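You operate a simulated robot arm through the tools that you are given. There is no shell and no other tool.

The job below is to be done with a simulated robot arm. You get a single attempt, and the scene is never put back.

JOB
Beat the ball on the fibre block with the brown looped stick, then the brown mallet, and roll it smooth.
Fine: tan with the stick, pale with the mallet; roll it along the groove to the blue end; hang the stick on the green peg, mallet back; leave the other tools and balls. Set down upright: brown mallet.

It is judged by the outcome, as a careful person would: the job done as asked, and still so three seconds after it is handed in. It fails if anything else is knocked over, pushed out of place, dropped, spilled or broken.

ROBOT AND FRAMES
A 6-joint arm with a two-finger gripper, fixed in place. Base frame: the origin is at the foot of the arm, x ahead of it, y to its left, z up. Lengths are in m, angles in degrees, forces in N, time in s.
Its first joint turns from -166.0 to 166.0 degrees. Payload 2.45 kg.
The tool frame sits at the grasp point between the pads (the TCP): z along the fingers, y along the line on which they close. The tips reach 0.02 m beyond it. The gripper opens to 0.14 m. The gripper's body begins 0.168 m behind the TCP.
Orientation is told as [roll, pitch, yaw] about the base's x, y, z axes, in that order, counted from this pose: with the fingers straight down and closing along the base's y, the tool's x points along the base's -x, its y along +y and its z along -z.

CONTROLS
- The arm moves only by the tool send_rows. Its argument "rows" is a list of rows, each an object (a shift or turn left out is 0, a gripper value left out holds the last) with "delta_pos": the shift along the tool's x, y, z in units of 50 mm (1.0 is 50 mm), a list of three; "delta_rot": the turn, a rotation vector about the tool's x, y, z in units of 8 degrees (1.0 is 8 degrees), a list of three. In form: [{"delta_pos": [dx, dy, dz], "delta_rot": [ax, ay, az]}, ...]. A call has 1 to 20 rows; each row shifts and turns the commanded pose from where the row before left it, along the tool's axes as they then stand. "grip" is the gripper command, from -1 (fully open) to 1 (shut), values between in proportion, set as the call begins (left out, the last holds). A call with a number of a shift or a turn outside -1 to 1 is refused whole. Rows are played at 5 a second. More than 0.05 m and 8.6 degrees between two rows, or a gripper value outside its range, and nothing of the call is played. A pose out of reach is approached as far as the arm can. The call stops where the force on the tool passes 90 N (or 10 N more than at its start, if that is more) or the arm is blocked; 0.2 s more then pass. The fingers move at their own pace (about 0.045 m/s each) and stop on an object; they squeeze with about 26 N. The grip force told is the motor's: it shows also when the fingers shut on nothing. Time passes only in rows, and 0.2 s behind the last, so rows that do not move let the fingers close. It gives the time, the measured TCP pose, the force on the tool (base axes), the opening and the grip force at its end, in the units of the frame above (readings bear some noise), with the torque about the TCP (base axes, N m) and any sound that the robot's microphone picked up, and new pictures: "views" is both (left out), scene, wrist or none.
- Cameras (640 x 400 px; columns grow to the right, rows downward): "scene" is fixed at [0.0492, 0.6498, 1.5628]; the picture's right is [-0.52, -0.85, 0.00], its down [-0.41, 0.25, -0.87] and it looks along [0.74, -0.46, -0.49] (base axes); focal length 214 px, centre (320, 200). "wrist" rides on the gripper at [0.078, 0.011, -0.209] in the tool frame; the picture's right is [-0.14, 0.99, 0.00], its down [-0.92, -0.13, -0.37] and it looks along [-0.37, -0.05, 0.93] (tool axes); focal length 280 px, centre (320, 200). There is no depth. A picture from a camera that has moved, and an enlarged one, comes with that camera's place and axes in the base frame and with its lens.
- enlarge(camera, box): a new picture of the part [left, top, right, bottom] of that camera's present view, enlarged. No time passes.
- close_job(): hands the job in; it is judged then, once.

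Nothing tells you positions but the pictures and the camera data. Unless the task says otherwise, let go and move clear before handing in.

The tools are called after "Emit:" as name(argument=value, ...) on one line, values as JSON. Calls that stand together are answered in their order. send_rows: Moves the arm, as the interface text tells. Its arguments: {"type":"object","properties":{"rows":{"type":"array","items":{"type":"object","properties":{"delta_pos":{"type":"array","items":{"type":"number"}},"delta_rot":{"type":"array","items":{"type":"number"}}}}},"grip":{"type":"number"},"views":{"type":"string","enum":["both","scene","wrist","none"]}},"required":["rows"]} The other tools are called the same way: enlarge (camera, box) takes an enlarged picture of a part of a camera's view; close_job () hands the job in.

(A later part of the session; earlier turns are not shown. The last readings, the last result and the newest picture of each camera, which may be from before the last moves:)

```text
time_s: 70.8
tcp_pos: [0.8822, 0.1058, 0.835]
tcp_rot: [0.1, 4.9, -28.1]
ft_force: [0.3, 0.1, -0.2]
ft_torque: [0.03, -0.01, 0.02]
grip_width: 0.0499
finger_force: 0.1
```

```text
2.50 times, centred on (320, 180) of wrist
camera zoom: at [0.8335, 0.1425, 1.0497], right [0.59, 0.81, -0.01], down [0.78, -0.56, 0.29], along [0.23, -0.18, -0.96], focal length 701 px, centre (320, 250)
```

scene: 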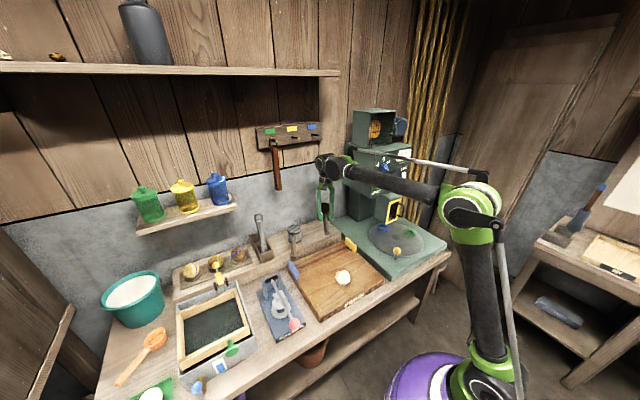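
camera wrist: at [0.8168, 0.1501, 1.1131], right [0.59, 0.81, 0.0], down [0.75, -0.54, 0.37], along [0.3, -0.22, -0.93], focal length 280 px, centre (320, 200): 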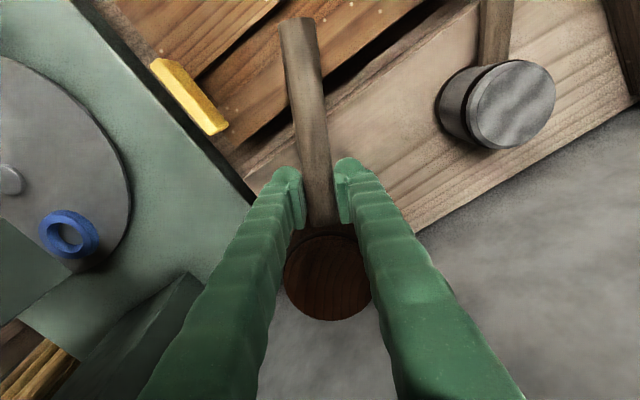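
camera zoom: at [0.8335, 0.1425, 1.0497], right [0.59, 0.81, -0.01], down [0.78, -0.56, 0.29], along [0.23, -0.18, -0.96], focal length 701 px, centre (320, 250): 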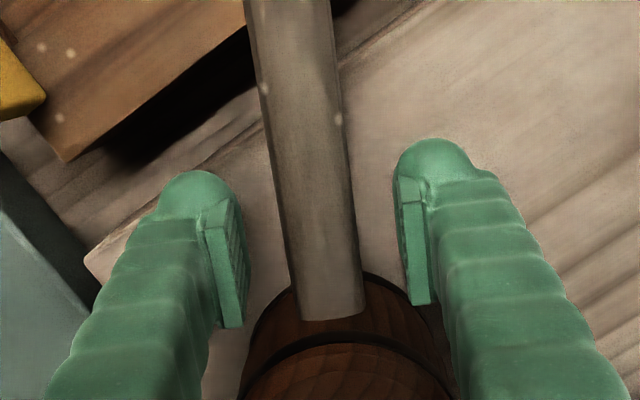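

The mallet stands as before. Moving straight up and back from it.

Emit:
send_rows(rows=[{"delta_pos": [0.05, 0, -0.3]}, {"delta_pos": [0.06, 0, -0.5]}, {"delta_pos": [0.06, 0, -0.5]}, {"delta_pos": [0.6, 0, 0], "delta_rot": [0, -0.3, 0]}, {"delta_pos": [0.6, 0, 0], "delta_rot": [0, -0.3, 0]}, {"delta_pos": [0.7, 0, -0.5]}, {"delta_pos": [0.7, 0, -0.5]}, {"delta_pos": [0, 0, 0]}], grip=0.286, views="both")

Emit:
enlarge(camera="scene", box=[280, 200, 360, 260])

Emit:
enlarge(camera="wrist", box=[170, 20, 470, 240])

```text
time_s: 72.6
tcp_pos: [0.764, 0.1685, 0.954]
tcp_rot: [-0.1, 0.0, -27.9]
ft_force: [0.5, -0.4, 0.9]
ft_torque: [0.02, -0.03, 0.0]
grip_width: 0.0499
finger_force: 0.0
camera wrist: at [0.7004, 0.2136, 1.1631], right [0.59, 0.81, 0.0], down [0.75, -0.54, 0.37], along [0.3, -0.22, -0.93], focal length 280 px, centre (320, 200)
```

scene: 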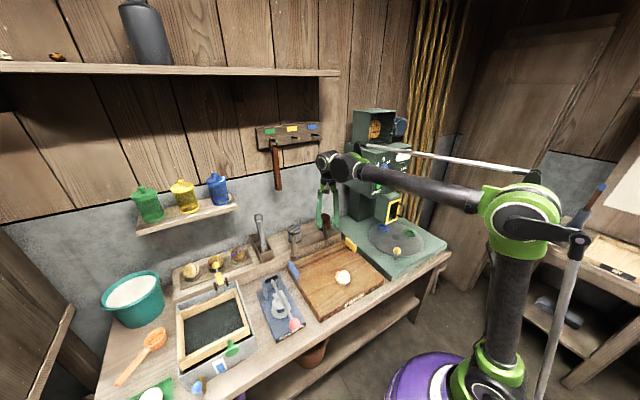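
wrist: 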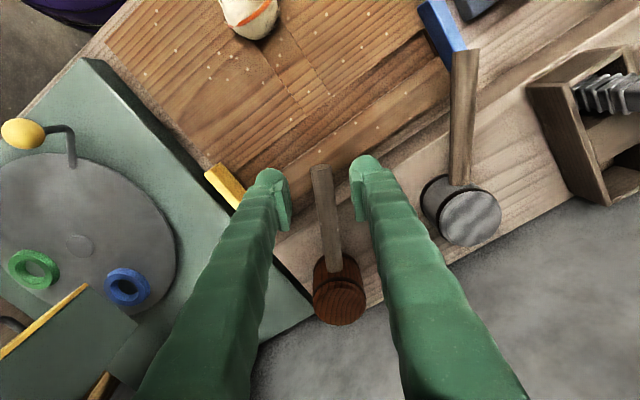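

```text
6.67 times, centred on (320, 230) of scene
camera zoom: at [0.0492, 0.6498, 1.5628], right [-0.52, -0.85, 0.0], down [-0.41, 0.25, -0.87], along [0.74, -0.46, -0.49], focal length 1430 px, centre (320, 0)
```

zoom: 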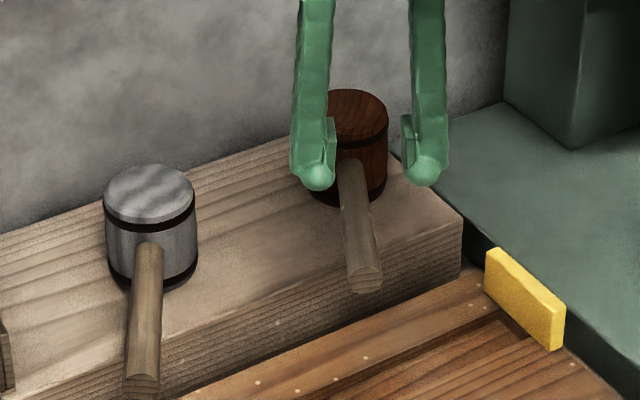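

```text
1.82 times, centred on (320, 130) of wrist
camera zoom: at [0.7004, 0.2136, 1.1631], right [0.59, 0.81, 0.0], down [0.75, -0.54, 0.37], along [0.3, -0.22, -0.93], focal length 510 px, centre (320, 327)
```

zoom: 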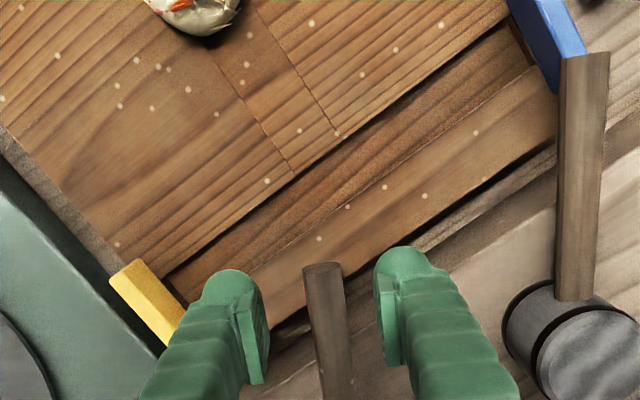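

The mallet is back, standing upright with the same alignment. Now I'll un-yaw the tool, open wide and look closely at the groove and the ball.

Emit:
send_rows(rows=[{"delta_pos": [0.6, 0, -0.2], "delta_rot": [0, 0, -0.875]}, {"delta_pos": [0.6, -0.2, -0.2], "delta_rot": [0, 0, -0.875]}, {"delta_pos": [0.6, -0.2, -0.2], "delta_rot": [0, 0, -0.875]}, {"delta_pos": [0.6, -0.2, -0.2], "delta_rot": [0, 0, -0.875]}, {"delta_pos": [0.7, 0, 0]}, {"delta_pos": [0, 0, 0]}], grip=-1, views="wrist")

Emit:
enlarge(camera="wrist", box=[220, 60, 420, 220])

Emit:
enlarge(camera="scene", box=[280, 215, 390, 315])

```text
time_s: 74.0
tcp_pos: [0.6068, 0.173, 0.9945]
tcp_rot: [-0.1, -0.1, 0.1]
ft_force: [0.2, 0.6, 0.6]
ft_torque: [0.0, 0.02, 0.03]
grip_width: 0.1399
finger_force: 0.1
camera wrist: at [0.5292, 0.1827, 1.2027], right [0.14, 0.99, 0.0], down [0.92, -0.13, 0.37], along [0.37, -0.05, -0.93], focal length 280 px, centre (320, 200)
```

wrist: 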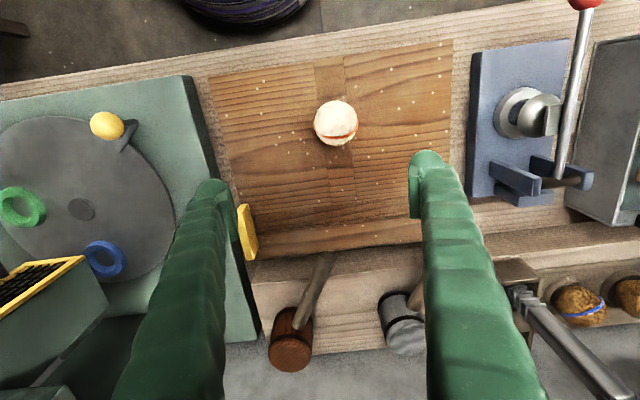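

```text
2.50 times, centred on (320, 140) of wrist
camera zoom: at [0.5292, 0.1827, 1.2027], right [0.14, 0.99, 0.0], down [0.92, -0.13, 0.37], along [0.37, -0.05, -0.93], focal length 701 px, centre (320, 350)
```

zoom: 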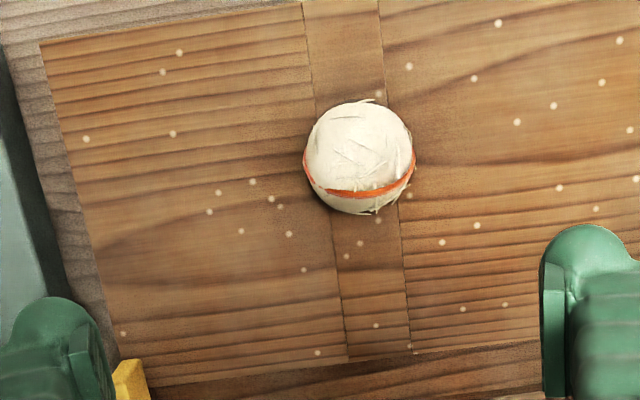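

```text
4.00 times, centred on (335, 265) of scene
camera zoom: at [0.0492, 0.6498, 1.5628], right [-0.52, -0.85, 0.0], down [-0.41, 0.25, -0.87], along [0.74, -0.46, -0.49], focal length 858 px, centre (260, -60)
```

zoom: 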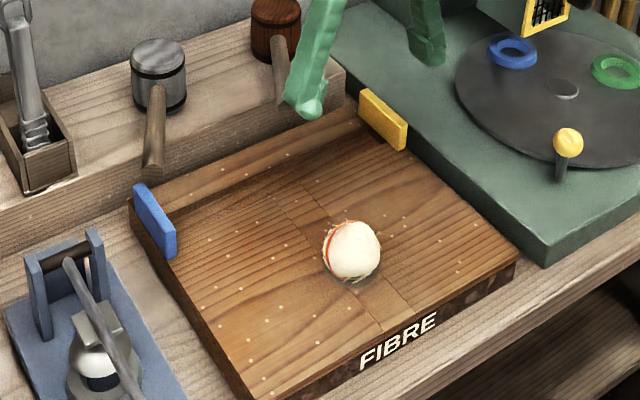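

Emit:
enlarge(camera="wrist", box=[225, 180, 425, 290])

Emit:
enlarge(camera="scene", box=[305, 215, 365, 265])

```text
3.20 times, centred on (325, 235) of wrist
camera zoom: at [0.5292, 0.1827, 1.2027], right [0.14, 0.99, 0.0], down [0.92, -0.13, 0.37], along [0.37, -0.05, -0.93], focal length 897 px, centre (304, 88)
```

zoom: 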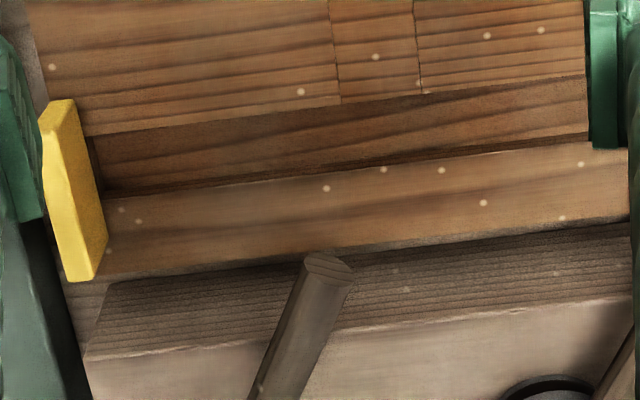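

```text
8.00 times, centred on (335, 240) of scene
camera zoom: at [0.0492, 0.6498, 1.5628], right [-0.52, -0.85, 0.0], down [-0.41, 0.25, -0.87], along [0.74, -0.46, -0.49], focal length 1716 px, centre (200, -120)
```

zoom: 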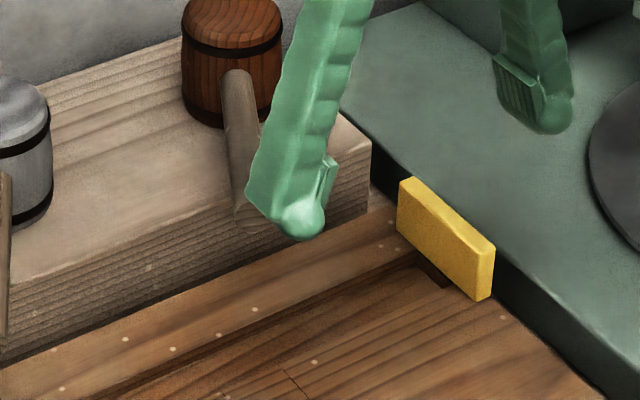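

The groove is a channel ~4 cm wide at x≈0.73–0.74 running along y. To measure its x exactly I'll place the camera directly above it, where the sight line is vertical.

Emit:
send_rows(rows=[{"delta_pos": [-0.82, 0, 0]}, {"delta_pos": [-0.82, 0, 0]}, {"delta_pos": [-0.82, 0, 0]}, {"delta_pos": [-0.82, 0, 0]}, {"delta_pos": [-0.82, 0, 0]}, {"delta_pos": [0, 0, 0]}], views="wrist")

Emit:
enlarge(camera="wrist", box=[180, 20, 460, 180])

```text
time_s: 75.4
tcp_pos: [0.8128, 0.1734, 0.9966]
tcp_rot: [-0.1, 0.0, 0.0]
ft_force: [-0.8, -0.4, 0.1]
ft_torque: [-0.02, 0.01, 0.01]
grip_width: 0.1402
finger_force: 0.0
camera wrist: at [0.7352, 0.182, 1.2061], right [0.14, 0.99, 0.0], down [0.92, -0.13, 0.37], along [0.36, -0.05, -0.93], focal length 280 px, centre (320, 200)
```

wrist: 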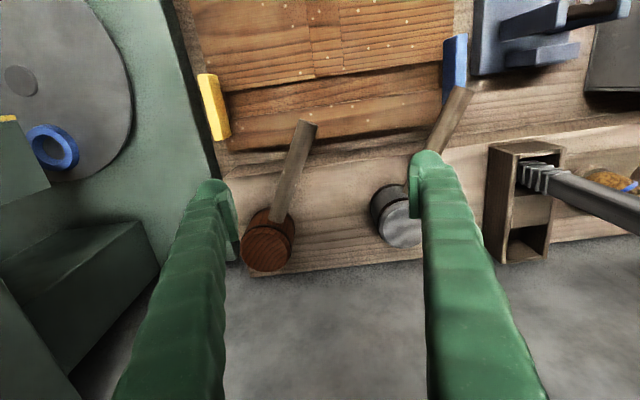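

```text
2.29 times, centred on (320, 100) of wrist
camera zoom: at [0.7352, 0.182, 1.2061], right [0.14, 0.99, 0.0], down [0.92, -0.13, 0.37], along [0.36, -0.05, -0.93], focal length 641 px, centre (320, 429)
```

zoom: 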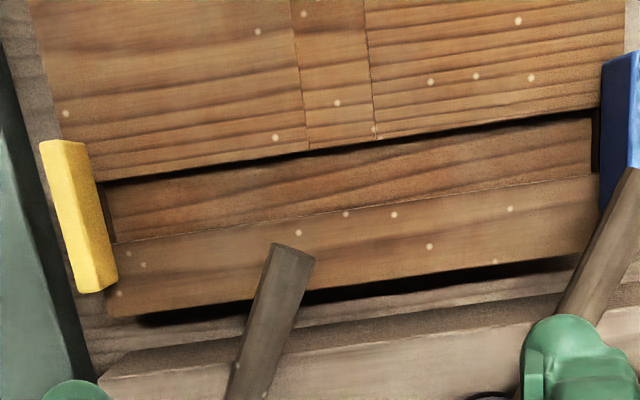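

Groove spans x≈0.722–0.758 (centre 0.740), from the yellow tab (y≈0.03) to the blue tab (y≈0.355). Now I'll use the same vertical-sight trick over the ball.

Emit:
send_rows(rows=[{"delta_pos": [0.79, 0.135, 0.1]}, {"delta_pos": [0.79, 0.135, 0.2]}, {"delta_pos": [0.79, 0.135, 0.4]}, {"delta_pos": [0.79, 0.135, 0.6]}, {"delta_pos": [0, 0, 0]}], views="wrist")

Emit:
enlarge(camera="wrist", box=[240, 30, 400, 140])

```text
time_s: 76.6
tcp_pos: [0.6553, 0.1998, 0.9297]
tcp_rot: [0.0, 0.0, 0.0]
ft_force: [0.3, -1.1, 0.0]
ft_torque: [0.01, 0.01, -0.04]
grip_width: 0.1398
finger_force: 0.0
camera wrist: at [0.5775, 0.209, 1.138], right [0.14, 0.99, 0.0], down [0.92, -0.13, 0.37], along [0.37, -0.05, -0.93], focal length 280 px, centre (320, 200)
```

wrist: 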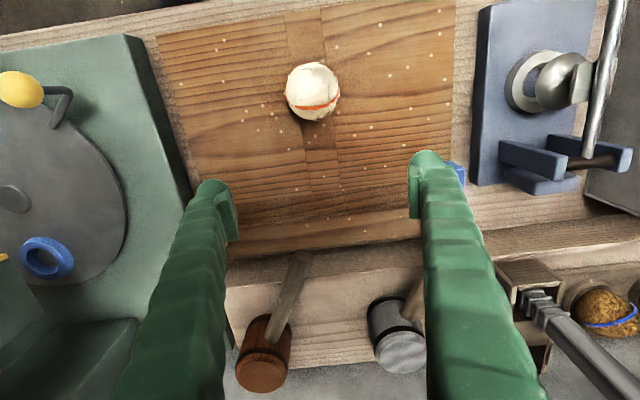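

```text
3.64 times, centred on (320, 85) of wrist
camera zoom: at [0.5775, 0.209, 1.138], right [0.14, 0.99, 0.0], down [0.92, -0.13, 0.37], along [0.37, -0.05, -0.93], focal length 1020 px, centre (320, 618)
```

zoom: 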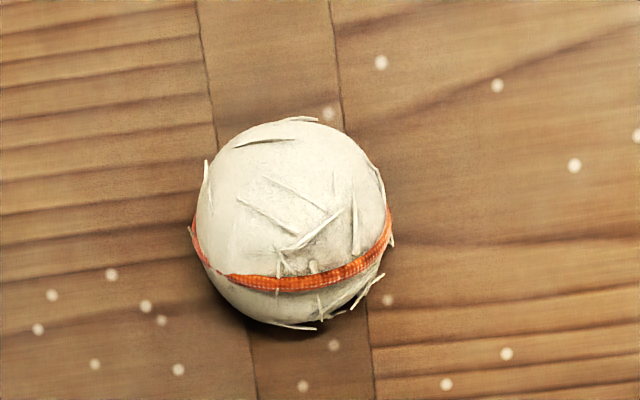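

Ball centre is at (0.579, 0.200). Moving over it and descending partway, with the fingers at 10 cm.

Emit:
send_rows(rows=[{"delta_pos": [0.76, 0, 0]}, {"delta_pos": [0.766, 0, 0]}, {"delta_pos": [0, 0, 0.7]}, {"delta_pos": [0, 0, 0.7]}, {"delta_pos": [0, 0, 0.6]}, {"delta_pos": [0, 0, 0.4]}, {"delta_pos": [0, 0, 0]}], grip=-0.43, views="wrist")

Emit:
enlarge(camera="scene", box=[310, 230, 380, 300])

Emit:
enlarge(camera="wrist", box=[240, 130, 400, 260])

```text
time_s: 78.2
tcp_pos: [0.5788, 0.2019, 0.8109]
tcp_rot: [0.0, 0.0, 0.0]
ft_force: [0.3, -0.1, -0.2]
ft_torque: [-0.03, 0.07, 0.01]
grip_width: 0.1003
finger_force: 0.0
camera wrist: at [0.501, 0.2112, 1.0187], right [0.14, 0.99, 0.0], down [0.92, -0.13, 0.37], along [0.37, -0.05, -0.93], focal length 280 px, centre (320, 200)
```

wrist: 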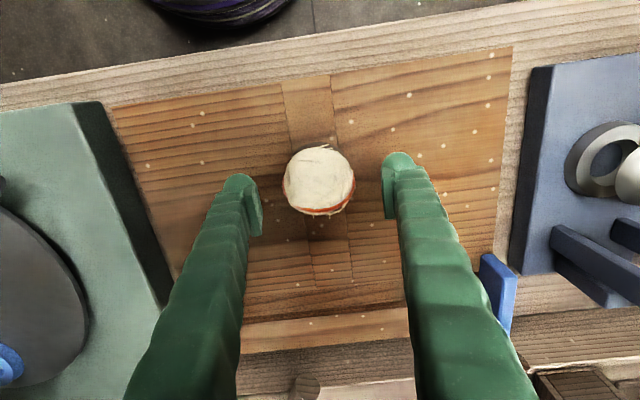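

```text
5.71 times, centred on (345, 265) of scene
camera zoom: at [0.0492, 0.6498, 1.5628], right [-0.52, -0.85, 0.0], down [-0.41, 0.25, -0.87], along [0.74, -0.46, -0.49], focal length 1226 px, centre (177, -171)
```

zoom: 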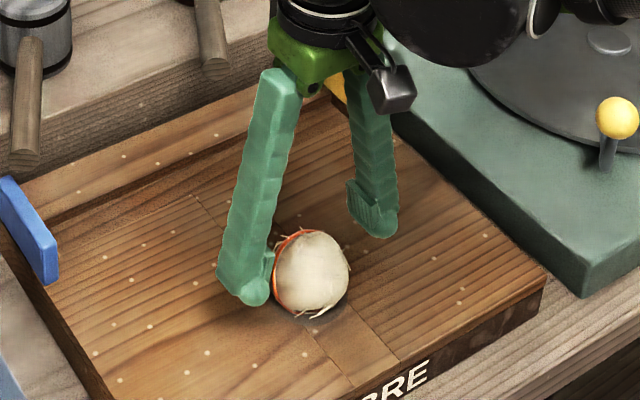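

```text
3.08 times, centred on (320, 195) of wrist
camera zoom: at [0.501, 0.2112, 1.0187], right [0.14, 0.99, 0.0], down [0.92, -0.13, 0.37], along [0.37, -0.05, -0.93], focal length 863 px, centre (320, 215)
```

zoom: 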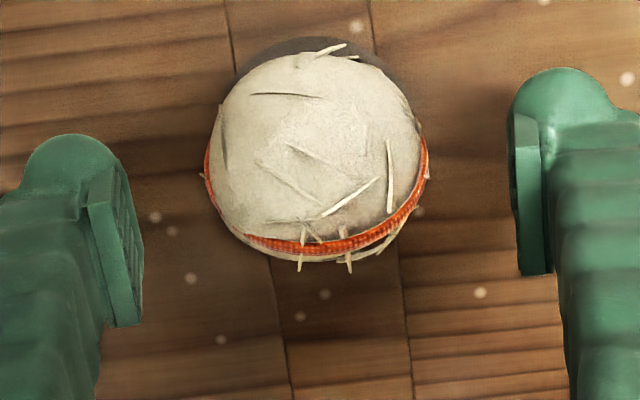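

Ball well centred between the pads. Lowering 2 cm more, then closing gently.

Emit:
send_rows(rows=[{"delta_pos": [0.03, -0.02, 0.2]}, {"delta_pos": [0, 0, 0.2]}, {"delta_pos": [0, 0, 0]}], views="none")

Emit:
enlarge(camera="scene", box=[310, 230, 380, 300])

Emit:
enlarge(camera="wrist", box=[240, 130, 400, 260])

```text
time_s: 79.0
tcp_pos: [0.5785, 0.2014, 0.7906]
tcp_rot: [0.0, -0.1, 0.0]
ft_force: [0.7, -0.1, -0.9]
ft_torque: [-0.02, -0.01, -0.04]
grip_width: 0.1002
finger_force: 0.0
```

```text
5.71 times, centred on (345, 265) of scene
camera zoom: at [0.0492, 0.6498, 1.5628], right [-0.52, -0.85, 0.0], down [-0.41, 0.25, -0.87], along [0.74, -0.46, -0.49], focal length 1226 px, centre (177, -171)
```

zoom: 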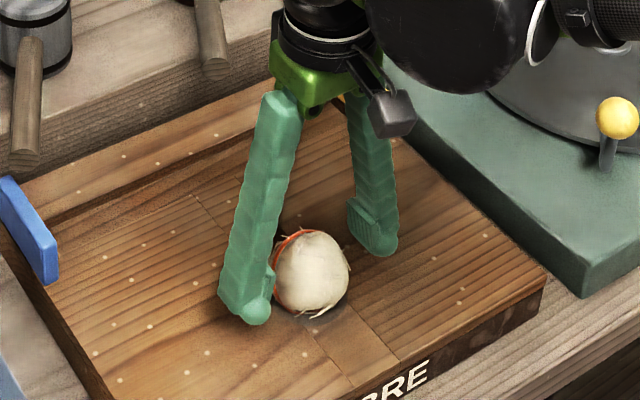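

```text
3.08 times, centred on (320, 195) of wrist
camera zoom: at [0.4992, 0.2105, 0.9991], right [0.14, 0.99, 0.0], down [0.92, -0.13, 0.37], along [0.37, -0.05, -0.93], focal length 863 px, centre (320, 215)
```

zoom: 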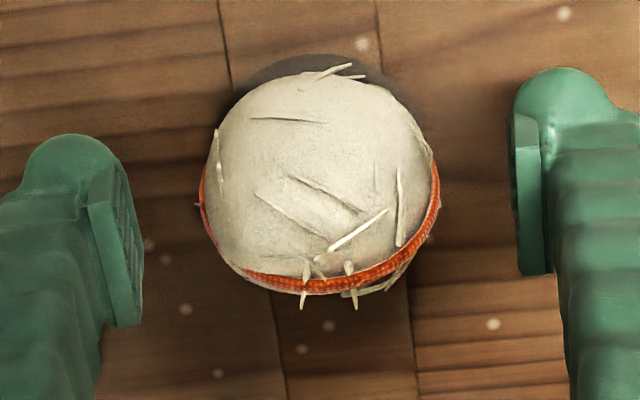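

Closing on the ball.

Emit:
send_rows(rows=[{"delta_pos": [0, 0, 0]}, {"delta_pos": [0, 0, 0]}, {"delta_pos": [0, 0, 0]}, {"delta_pos": [0, 0, 0]}], grip=1, views="none")

Emit:
enlarge(camera="wrist", box=[240, 130, 400, 260])

```text
time_s: 80.0
tcp_pos: [0.5772, 0.2008, 0.7903]
tcp_rot: [0.0, -0.1, 0.0]
ft_force: [0.0, -4.4, 0.7]
ft_torque: [-0.13, 0.02, 0.0]
grip_width: 0.0611
finger_force: 25.9
```

```text
3.08 times, centred on (320, 195) of wrist
camera zoom: at [0.4994, 0.2101, 0.9993], right [0.14, 0.99, 0.0], down [0.92, -0.13, 0.37], along [0.37, -0.05, -0.93], focal length 863 px, centre (320, 215)
```

zoom: 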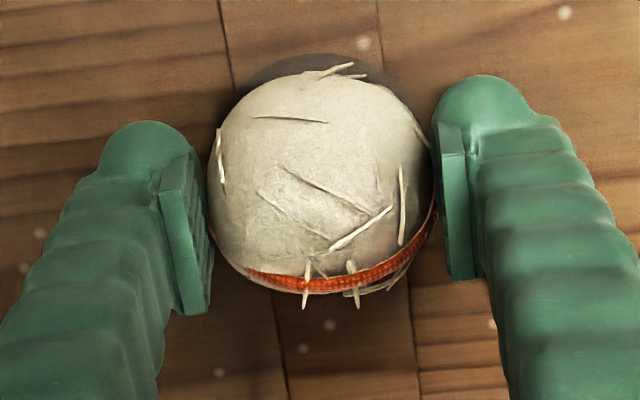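

Ball held (61 mm). Lifting it; then I'll tilt the tool 40° so the fingers avoid the brown mallet's handle end when I set the ball in the groove.

Emit:
send_rows(rows=[{"delta_pos": [0, 0, -0.4]}, {"delta_pos": [0, 0, -0.6]}, {"delta_pos": [0, 0, -0.8]}, {"delta_rot": [0, -1, 0]}, {"delta_rot": [0, -1, 0]}, {"delta_rot": [0, -1, 0]}, {"delta_rot": [0, -1, 0]}, {"delta_rot": [0, -1, 0]}, {"delta_pos": [0, 0, 0]}], views="both")

Emit:
enlarge(camera="scene", box=[290, 210, 390, 300])

```text
time_s: 82.0
tcp_pos: [0.5775, 0.2002, 0.8804]
tcp_rot: [0.0, -40.1, 0.1]
ft_force: [0.1, -0.8, -1.4]
ft_torque: [0.01, 0.03, -0.01]
grip_width: 0.0606
finger_force: 26.0
camera wrist: at [0.3834, 0.2102, 0.9889], right [0.1, 0.99, 0.09], down [0.47, -0.13, 0.87], along [0.88, -0.05, -0.48], focal length 280 px, centre (320, 200)
```

scene: 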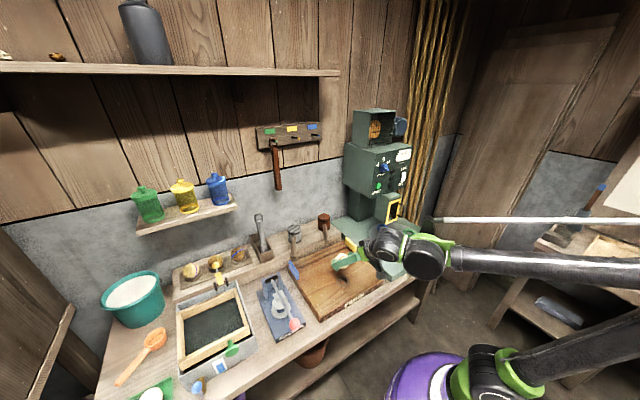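
wrist: 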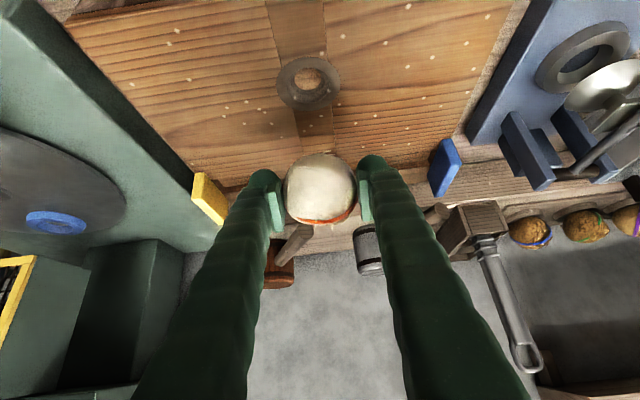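

```text
4.44 times, centred on (340, 255) of scene
camera zoom: at [0.0492, 0.6498, 1.5628], right [-0.52, -0.85, 0.0], down [-0.41, 0.25, -0.87], along [0.74, -0.46, -0.49], focal length 953 px, centre (231, -44)
```

zoom: 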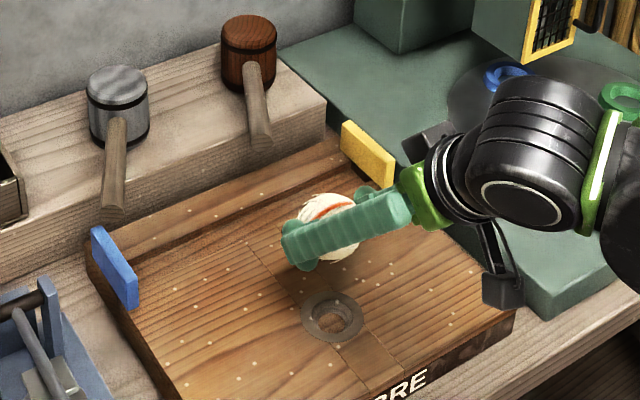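

The ball is out of its cup. I'll approach the groove along the slanted tool axis so that neither ball nor fingers touch the mallet handle, starting the ball near the yellow end (y≈0.11).

Emit:
send_rows(rows=[{"delta_pos": [-0.323, -0.45, 0.389]}, {"delta_pos": [-0.323, -0.45, 0.389]}, {"delta_pos": [-0.323, -0.45, 0.389]}, {"delta_pos": [-0.323, -0.45, 0.389]}, {"delta_pos": [0, 0, 0.8]}, {"delta_pos": [0, 0, 0]}], views="wrist")

Emit:
enlarge(camera="scene", box=[290, 210, 390, 300])

Emit:
enlarge(camera="wrist", box=[200, 80, 440, 280])

```text
time_s: 83.4
tcp_pos: [0.7038, 0.1106, 0.8301]
tcp_rot: [0.0, -39.9, 0.1]
ft_force: [0.5, 0.5, -1.5]
ft_torque: [0.01, 0.03, 0.02]
grip_width: 0.0605
finger_force: 26.4
camera wrist: at [0.509, 0.1205, 0.9397], right [0.1, 0.99, 0.09], down [0.47, -0.13, 0.87], along [0.88, -0.05, -0.48], focal length 280 px, centre (320, 200)
```

wrist: 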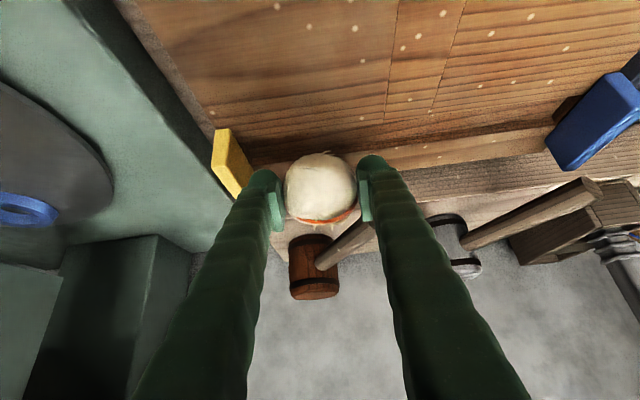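

```text
4.44 times, centred on (340, 255) of scene
camera zoom: at [0.0492, 0.6498, 1.5628], right [-0.52, -0.85, 0.0], down [-0.41, 0.25, -0.87], along [0.74, -0.46, -0.49], focal length 953 px, centre (231, -44)
```

zoom: 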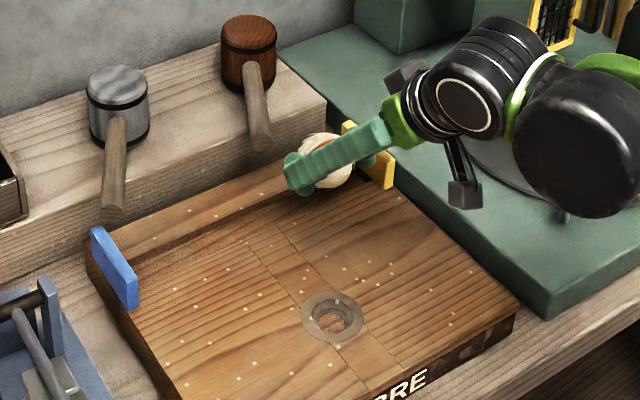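

```text
2.00 times, centred on (320, 180) of wrist
camera zoom: at [0.509, 0.1205, 0.9397], right [0.1, 0.99, 0.09], down [0.47, -0.13, 0.87], along [0.88, -0.05, -0.48], focal length 561 px, centre (320, 240)
```

zoom: 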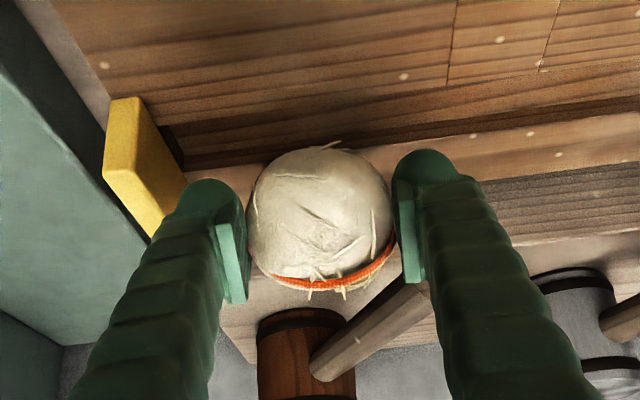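

Clear of the handle. Continuing along the tool axis into the groove in small steps.

Emit:
send_rows(rows=[{"delta_pos": [0, 0, 0.4]}, {"delta_pos": [0, 0, 0.4]}, {"delta_pos": [0, 0, 0]}], views="none")

Emit:
enlarge(camera="scene", box=[305, 215, 365, 265])

Emit:
enlarge(camera="wrist", box=[200, 80, 440, 280])

```text
time_s: 84.2
tcp_pos: [0.7277, 0.1116, 0.8008]
tcp_rot: [0.0, -40.0, 0.0]
ft_force: [0.6, -0.3, -2.0]
ft_torque: [0.01, 0.03, 0.0]
grip_width: 0.0606
finger_force: 26.2
```

```text
8.00 times, centred on (335, 240) of scene
camera zoom: at [0.0492, 0.6498, 1.5628], right [-0.52, -0.85, 0.0], down [-0.41, 0.25, -0.87], along [0.74, -0.46, -0.49], focal length 1716 px, centre (200, -120)
```

zoom: 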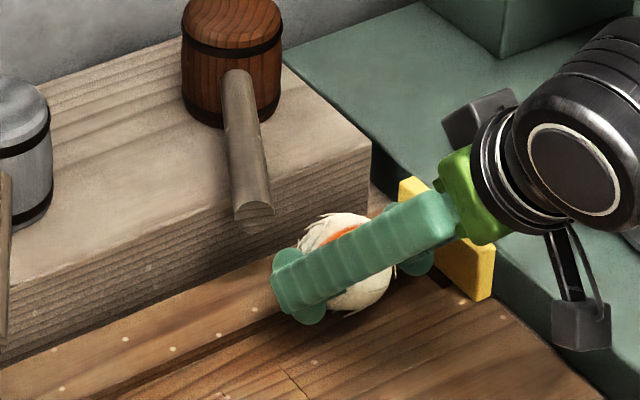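

```text
2.00 times, centred on (320, 180) of wrist
camera zoom: at [0.5343, 0.1202, 0.9097], right [0.1, 0.99, 0.09], down [0.47, -0.13, 0.87], along [0.88, -0.05, -0.48], focal length 561 px, centre (320, 240)
```

zoom: 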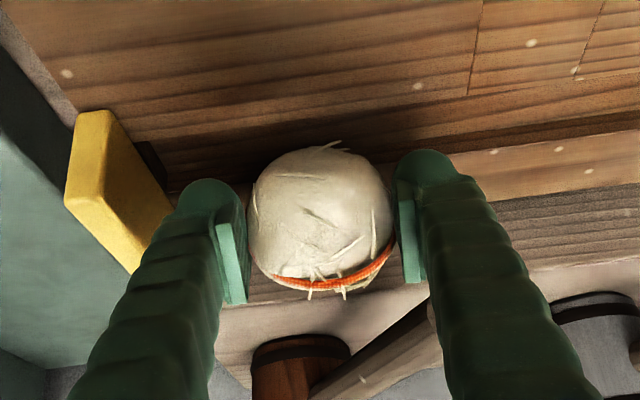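

Emit:
send_rows(rows=[{"delta_pos": [-0.03, 0, 0.2]}, {"delta_pos": [0, 0, 0]}], views="none")

Emit:
send_rows(rows=[{"delta_pos": [0, 0, 0.1]}, {"delta_pos": [0, 0, 0]}], views="none")

Emit:
enlarge(camera="wrist", box=[240, 100, 400, 220])

```text
time_s: 84.8
tcp_pos: [0.7369, 0.1101, 0.7938]
tcp_rot: [-0.1, -40.0, 0.0]
ft_force: [-0.9, -0.8, -1.6]
ft_torque: [0.01, 0.0, -0.02]
grip_width: 0.0605
finger_force: 25.4
```

```text
time_s: 85.4
tcp_pos: [0.7382, 0.1099, 0.7907]
tcp_rot: [0.0, -40.1, 0.0]
ft_force: [-14.9, -1.3, 28.3]
ft_torque: [-0.05, -0.06, -0.03]
grip_width: 0.0615
finger_force: 26.0
```

```text
3.33 times, centred on (320, 160) of wrist
camera zoom: at [0.5441, 0.1202, 0.9002], right [0.1, 0.99, 0.09], down [0.47, -0.13, 0.88], along [0.88, -0.05, -0.48], focal length 935 px, centre (320, 333)
```

zoom: 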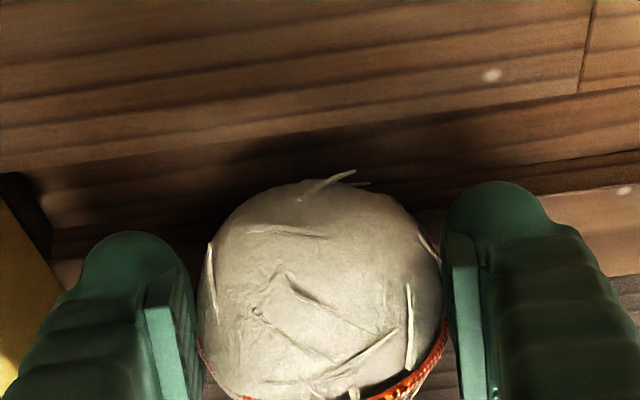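

Contact: the ball is touching the groove's rear edge (force back and up). I'll shift 4 mm back and settle it between both edges.

Emit:
send_rows(rows=[{"delta_pos": [0.03, 0, -0.09]}, {"delta_pos": [0, 0, 0]}], views="none")

Emit:
send_rows(rows=[{"delta_pos": [0.05, 0, 0.045]}, {"delta_pos": [0, 0, 0]}], views="none")

```text
time_s: 86.0
tcp_pos: [0.7342, 0.1108, 0.7921]
tcp_rot: [0.0, -40.0, -0.1]
ft_force: [-0.4, -1.0, -1.2]
ft_torque: [-0.06, 0.0, 0.02]
grip_width: 0.0614
finger_force: 26.8
```

```text
time_s: 86.6
tcp_pos: [0.7351, 0.1105, 0.79]
tcp_rot: [0.0, -40.0, 0.0]
ft_force: [-0.3, 0.3, 7.6]
ft_torque: [-0.02, -0.2, 0.03]
grip_width: 0.0613
finger_force: 26.3
```

Now a purely vertical 9 N contact: seated at x≈0.735. Releasing with a small opening.

Emit:
send_rows(rows=[{"delta_pos": [0, 0, 0]}, {"delta_pos": [0, 0, 0]}, {"delta_pos": [0, 0, 0]}], grip=-0.2, views="none")

Emit:
enlarge(camera="wrist", box=[200, 80, 440, 280])

Emit:
enlarge(camera="scene", box=[305, 215, 365, 265])

```text
time_s: 87.4
tcp_pos: [0.7345, 0.1112, 0.7897]
tcp_rot: [0.0, -40.0, -0.1]
ft_force: [-0.2, -0.1, -0.1]
ft_torque: [0.02, 0.03, -0.01]
grip_width: 0.0841
finger_force: 0.0
```

```text
2.00 times, centred on (320, 180) of wrist
camera zoom: at [0.5403, 0.1201, 0.899], right [0.1, 0.99, 0.09], down [0.47, -0.13, 0.87], along [0.88, -0.05, -0.48], focal length 561 px, centre (320, 240)
```

zoom: 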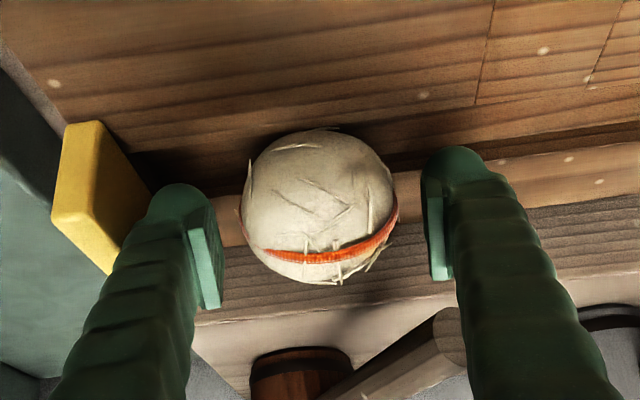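

```text
8.00 times, centred on (335, 240) of scene
camera zoom: at [0.0492, 0.6498, 1.5628], right [-0.52, -0.85, 0.0], down [-0.41, 0.25, -0.87], along [0.74, -0.46, -0.49], focal length 1716 px, centre (200, -120)
```

zoom: 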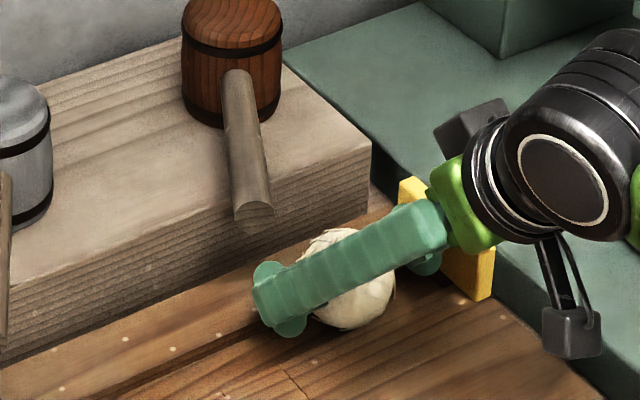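

Backing out along the tool axis to see how the ball sits.

Emit:
send_rows(rows=[{"delta_pos": [0, 0, -0.4]}, {"delta_pos": [0, 0, -0.8]}, {"delta_pos": [0, 0, -0.8]}, {"delta_pos": [0, 0, 0]}], views="wrist")

Emit:
enlarge(camera="wrist", box=[200, 50, 520, 230])

Emit:
enlarge(camera="scene", box=[285, 215, 375, 285])

```text
time_s: 88.4
tcp_pos: [0.6685, 0.1116, 0.8668]
tcp_rot: [0.0, -40.1, 0.1]
ft_force: [-0.2, -0.6, -0.3]
ft_torque: [0.0, -0.02, 0.01]
grip_width: 0.0838
finger_force: 0.2
camera wrist: at [0.4753, 0.121, 0.9759], right [0.1, 0.99, 0.09], down [0.47, -0.13, 0.87], along [0.88, -0.05, -0.48], focal length 280 px, centre (320, 200)
```

wrist: 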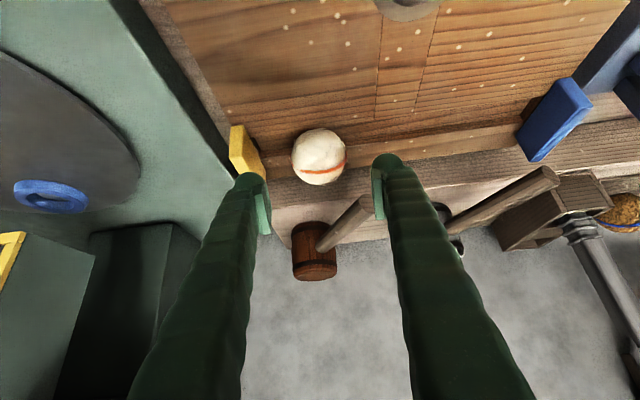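

```text
2.00 times, centred on (360, 140) of wrist
camera zoom: at [0.4753, 0.121, 0.9759], right [0.1, 0.99, 0.09], down [0.47, -0.13, 0.87], along [0.88, -0.05, -0.48], focal length 561 px, centre (240, 320)
```

zoom: 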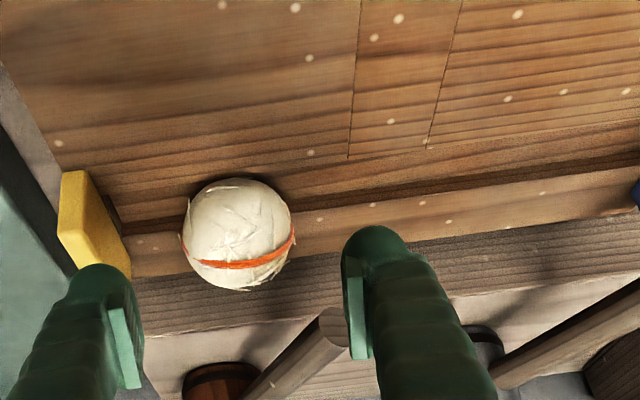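

```text
5.71 times, centred on (330, 250) of scene
camera zoom: at [0.0492, 0.6498, 1.5628], right [-0.52, -0.85, 0.0], down [-0.41, 0.25, -0.87], along [0.74, -0.46, -0.49], focal length 1226 px, centre (263, -86)
```

zoom: 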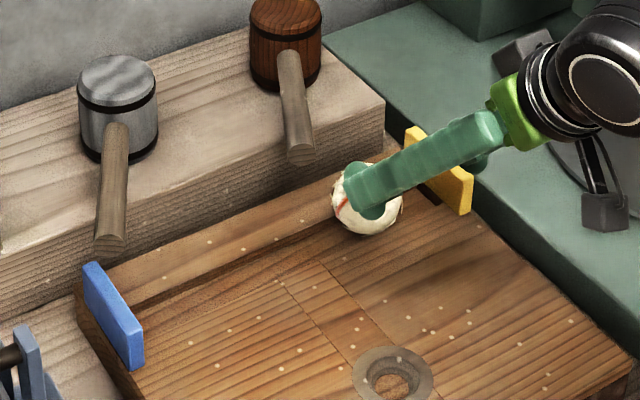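

The ball sits in the groove near the yellow end. I'll go back down around it with the same opening and roll it toward blue by pushing with the rear finger.

Emit:
send_rows(rows=[{"delta_pos": [0, 0, 0.8]}, {"delta_pos": [0, 0, 0.7]}, {"delta_pos": [0, 0, 0.46]}, {"delta_pos": [0, 0, 0]}, {"delta_pos": [0, 0.15, 0]}, {"delta_pos": [0, 0.2, 0]}, {"delta_pos": [0, 0.2, 0]}, {"delta_pos": [0, 0, 0]}], views="none")

Emit:
enlarge(camera="wrist", box=[200, 80, 440, 280])

Emit:
enlarge(camera="scene", box=[285, 215, 375, 285])

```text
time_s: 90.2
tcp_pos: [0.7337, 0.1382, 0.7916]
tcp_rot: [0.0, -40.1, 0.1]
ft_force: [0.2, -0.1, 0.4]
ft_torque: [0.0, 0.03, 0.02]
grip_width: 0.0842
finger_force: 0.4
```

```text
2.00 times, centred on (320, 180) of wrist
camera zoom: at [0.5391, 0.1474, 0.9004], right [0.1, 0.99, 0.09], down [0.47, -0.13, 0.87], along [0.88, -0.05, -0.48], focal length 561 px, centre (320, 240)
```

zoom: 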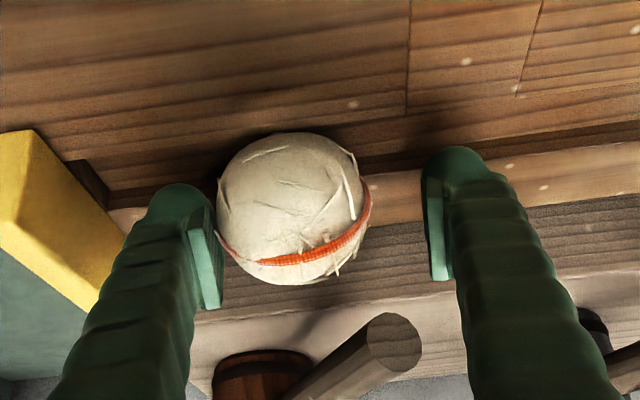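

```text
5.71 times, centred on (330, 250) of scene
camera zoom: at [0.0492, 0.6498, 1.5628], right [-0.52, -0.85, 0.0], down [-0.41, 0.25, -0.87], along [0.74, -0.46, -0.49], focal length 1226 px, centre (263, -86)
```

zoom: 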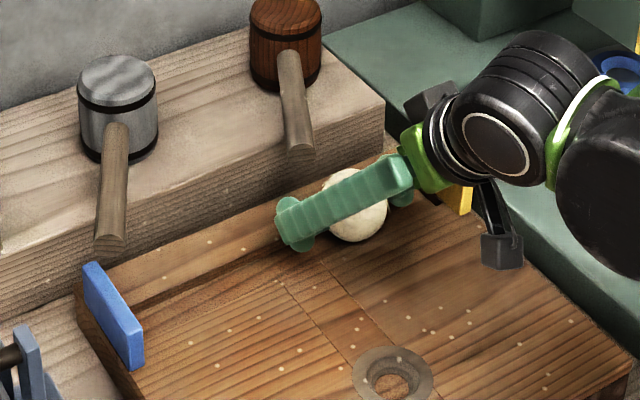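

The ball is rolling with the finger. Continuing the push along the groove.

Emit:
send_rows(rows=[{"delta_pos": [0, 0.25, 0]}, {"delta_pos": [0, 0.3, 0]}, {"delta_pos": [0, 0.3, 0]}, {"delta_pos": [0, 0.3, 0]}, {"delta_pos": [0, 0.3, 0]}, {"delta_pos": [0, 0.3, 0]}, {"delta_pos": [0, 0, 0]}], views="none")

Emit:
enlarge(camera="wrist", box=[200, 80, 440, 280])

Emit:
enlarge(camera="scene", box=[285, 215, 375, 285])

```text
time_s: 91.8
tcp_pos: [0.7323, 0.2259, 0.7908]
tcp_rot: [0.0, -39.9, 0.1]
ft_force: [0.8, -0.6, 0.0]
ft_torque: [-0.01, 0.01, 0.03]
grip_width: 0.0839
finger_force: 0.1
```

```text
2.00 times, centred on (320, 180) of wrist
camera zoom: at [0.5387, 0.2356, 0.9009], right [0.1, 0.99, 0.09], down [0.47, -0.13, 0.87], along [0.88, -0.05, -0.48], focal length 561 px, centre (320, 240)
```

zoom: 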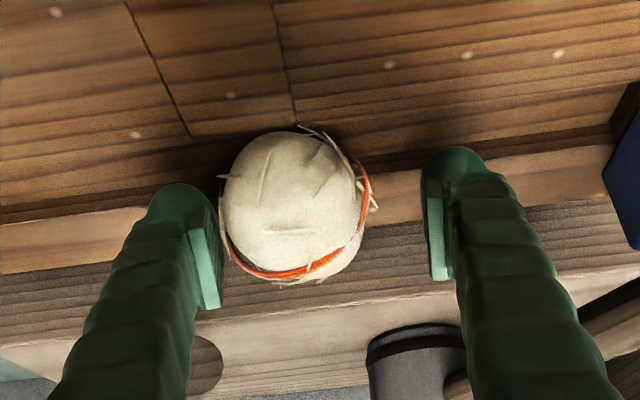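

```text
5.71 times, centred on (330, 250) of scene
camera zoom: at [0.0492, 0.6498, 1.5628], right [-0.52, -0.85, 0.0], down [-0.41, 0.25, -0.87], along [0.74, -0.46, -0.49], focal length 1226 px, centre (263, -86)
```

zoom: 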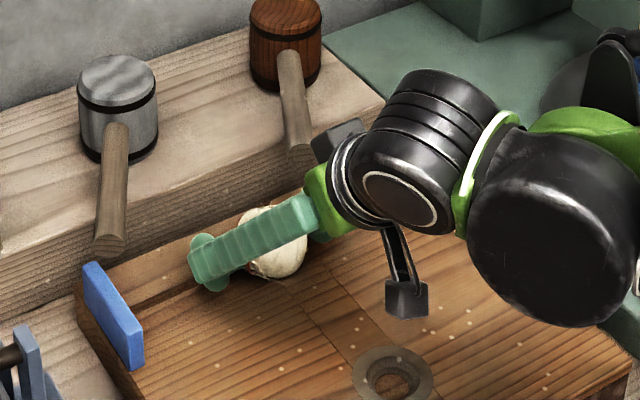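

Rolling nicely (the band has turned). A bit more with the cage, then I'll switch to a closed-finger push so the front finger doesn't meet the blue tab.

Emit:
send_rows(rows=[{"delta_pos": [0, 0.2, 0]}, {"delta_pos": [0, 0.2, 0]}, {"delta_pos": [0, 0.2, 0]}, {"delta_pos": [0, 0, 0]}, {"delta_pos": [0, -0.1, 0]}, {"delta_pos": [0, 0, -0.5]}, {"delta_pos": [0, 0, -0.8]}, {"delta_pos": [0, 0, -0.8]}, {"delta_pos": [0, 0, 0]}], views="wrist")

Emit:
enlarge(camera="wrist", box=[180, 50, 500, 230])

Emit:
enlarge(camera="scene", box=[285, 215, 375, 285])

```text
time_s: 93.8
tcp_pos: [0.6672, 0.2503, 0.8708]
tcp_rot: [-0.1, -40.0, -0.1]
ft_force: [-0.6, -0.2, 0.2]
ft_torque: [0.02, 0.02, 0.04]
grip_width: 0.0841
finger_force: 0.0
camera wrist: at [0.4734, 0.26, 0.9815], right [0.1, 0.99, 0.09], down [0.47, -0.13, 0.87], along [0.88, -0.05, -0.48], focal length 280 px, centre (320, 200)
```

wrist: 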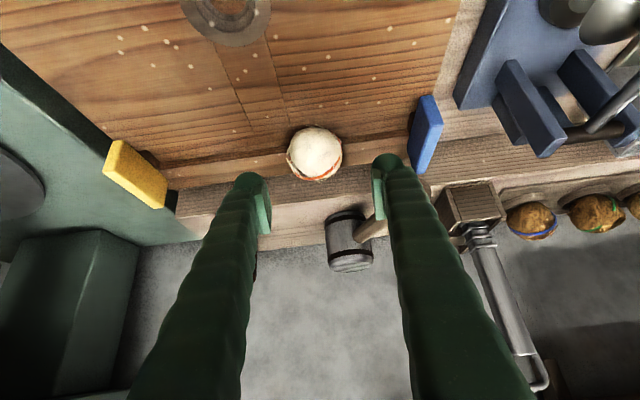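

```text
2.00 times, centred on (340, 140) of wrist
camera zoom: at [0.4734, 0.26, 0.9815], right [0.1, 0.99, 0.09], down [0.47, -0.13, 0.87], along [0.88, -0.05, -0.48], focal length 561 px, centre (280, 320)
```

zoom: 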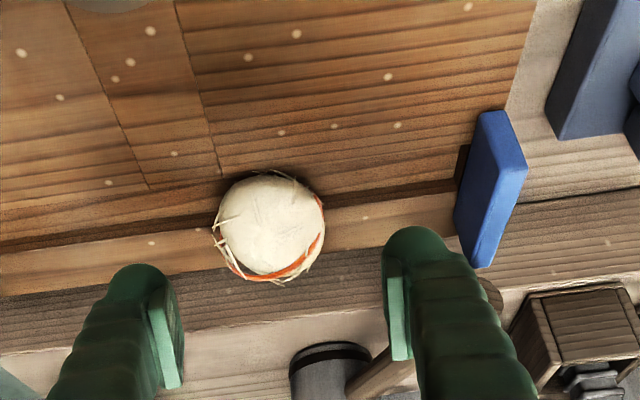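

```text
5.71 times, centred on (330, 250) of scene
camera zoom: at [0.0492, 0.6498, 1.5628], right [-0.52, -0.85, 0.0], down [-0.41, 0.25, -0.87], along [0.74, -0.46, -0.49], focal length 1226 px, centre (263, -86)
```

zoom: 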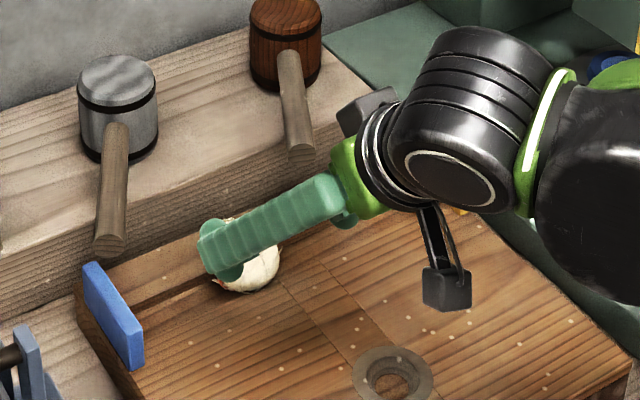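

Ball at y≈0.245; blue tab's inner face at y≈0.355. I'll close the fingers, come down behind the ball, and push it to the blue tab.

Emit:
send_rows(rows=[{"delta_pos": [0, -0.4, 0]}, {"delta_pos": [0, -0.4, 0]}, {"delta_pos": [0, -0.42, 0]}, {"delta_pos": [0, 0, 0]}, {"delta_pos": [0, 0, 0]}, {"delta_pos": [0, 0, 0.7]}, {"delta_pos": [0, 0, 0.7]}, {"delta_pos": [0, 0, 0.6]}, {"delta_pos": [0, 0, 0]}], grip=1, views="none")

Emit:
enlarge(camera="wrist", box=[200, 80, 520, 280])

Emit:
enlarge(camera="scene", box=[285, 215, 375, 285])

```text
time_s: 95.8
tcp_pos: [0.732, 0.1877, 0.7947]
tcp_rot: [0.0, -40.0, 0.1]
ft_force: [-0.3, 0.4, -0.1]
ft_torque: [0.02, -0.01, -0.01]
grip_width: 0.0
finger_force: 26.1
```

```text
2.00 times, centred on (360, 180) of wrist
camera zoom: at [0.5372, 0.1974, 0.9042], right [0.1, 0.99, 0.09], down [0.47, -0.13, 0.87], along [0.88, -0.05, -0.48], focal length 561 px, centre (240, 240)
```

zoom: 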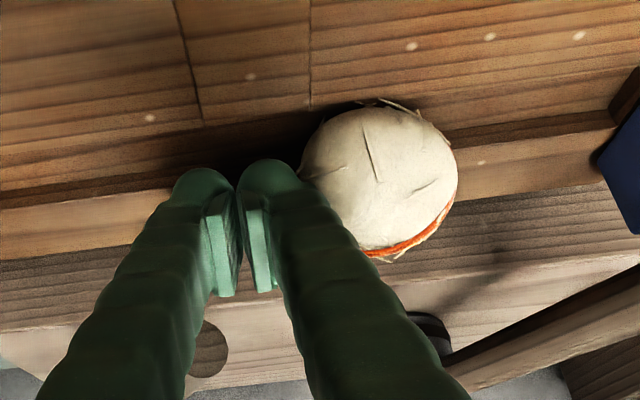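

```text
5.71 times, centred on (330, 250) of scene
camera zoom: at [0.0492, 0.6498, 1.5628], right [-0.52, -0.85, 0.0], down [-0.41, 0.25, -0.87], along [0.74, -0.46, -0.49], focal length 1226 px, centre (263, -86)
```

zoom: 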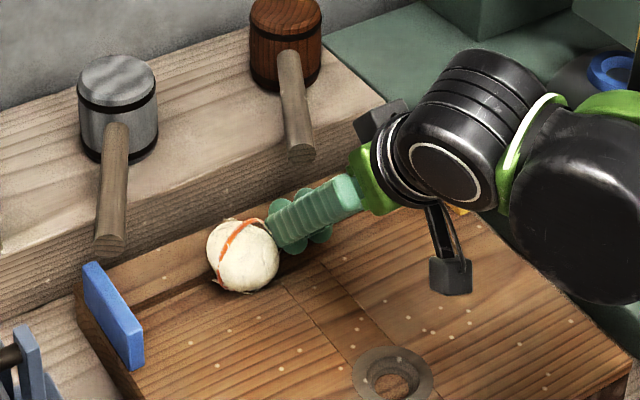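

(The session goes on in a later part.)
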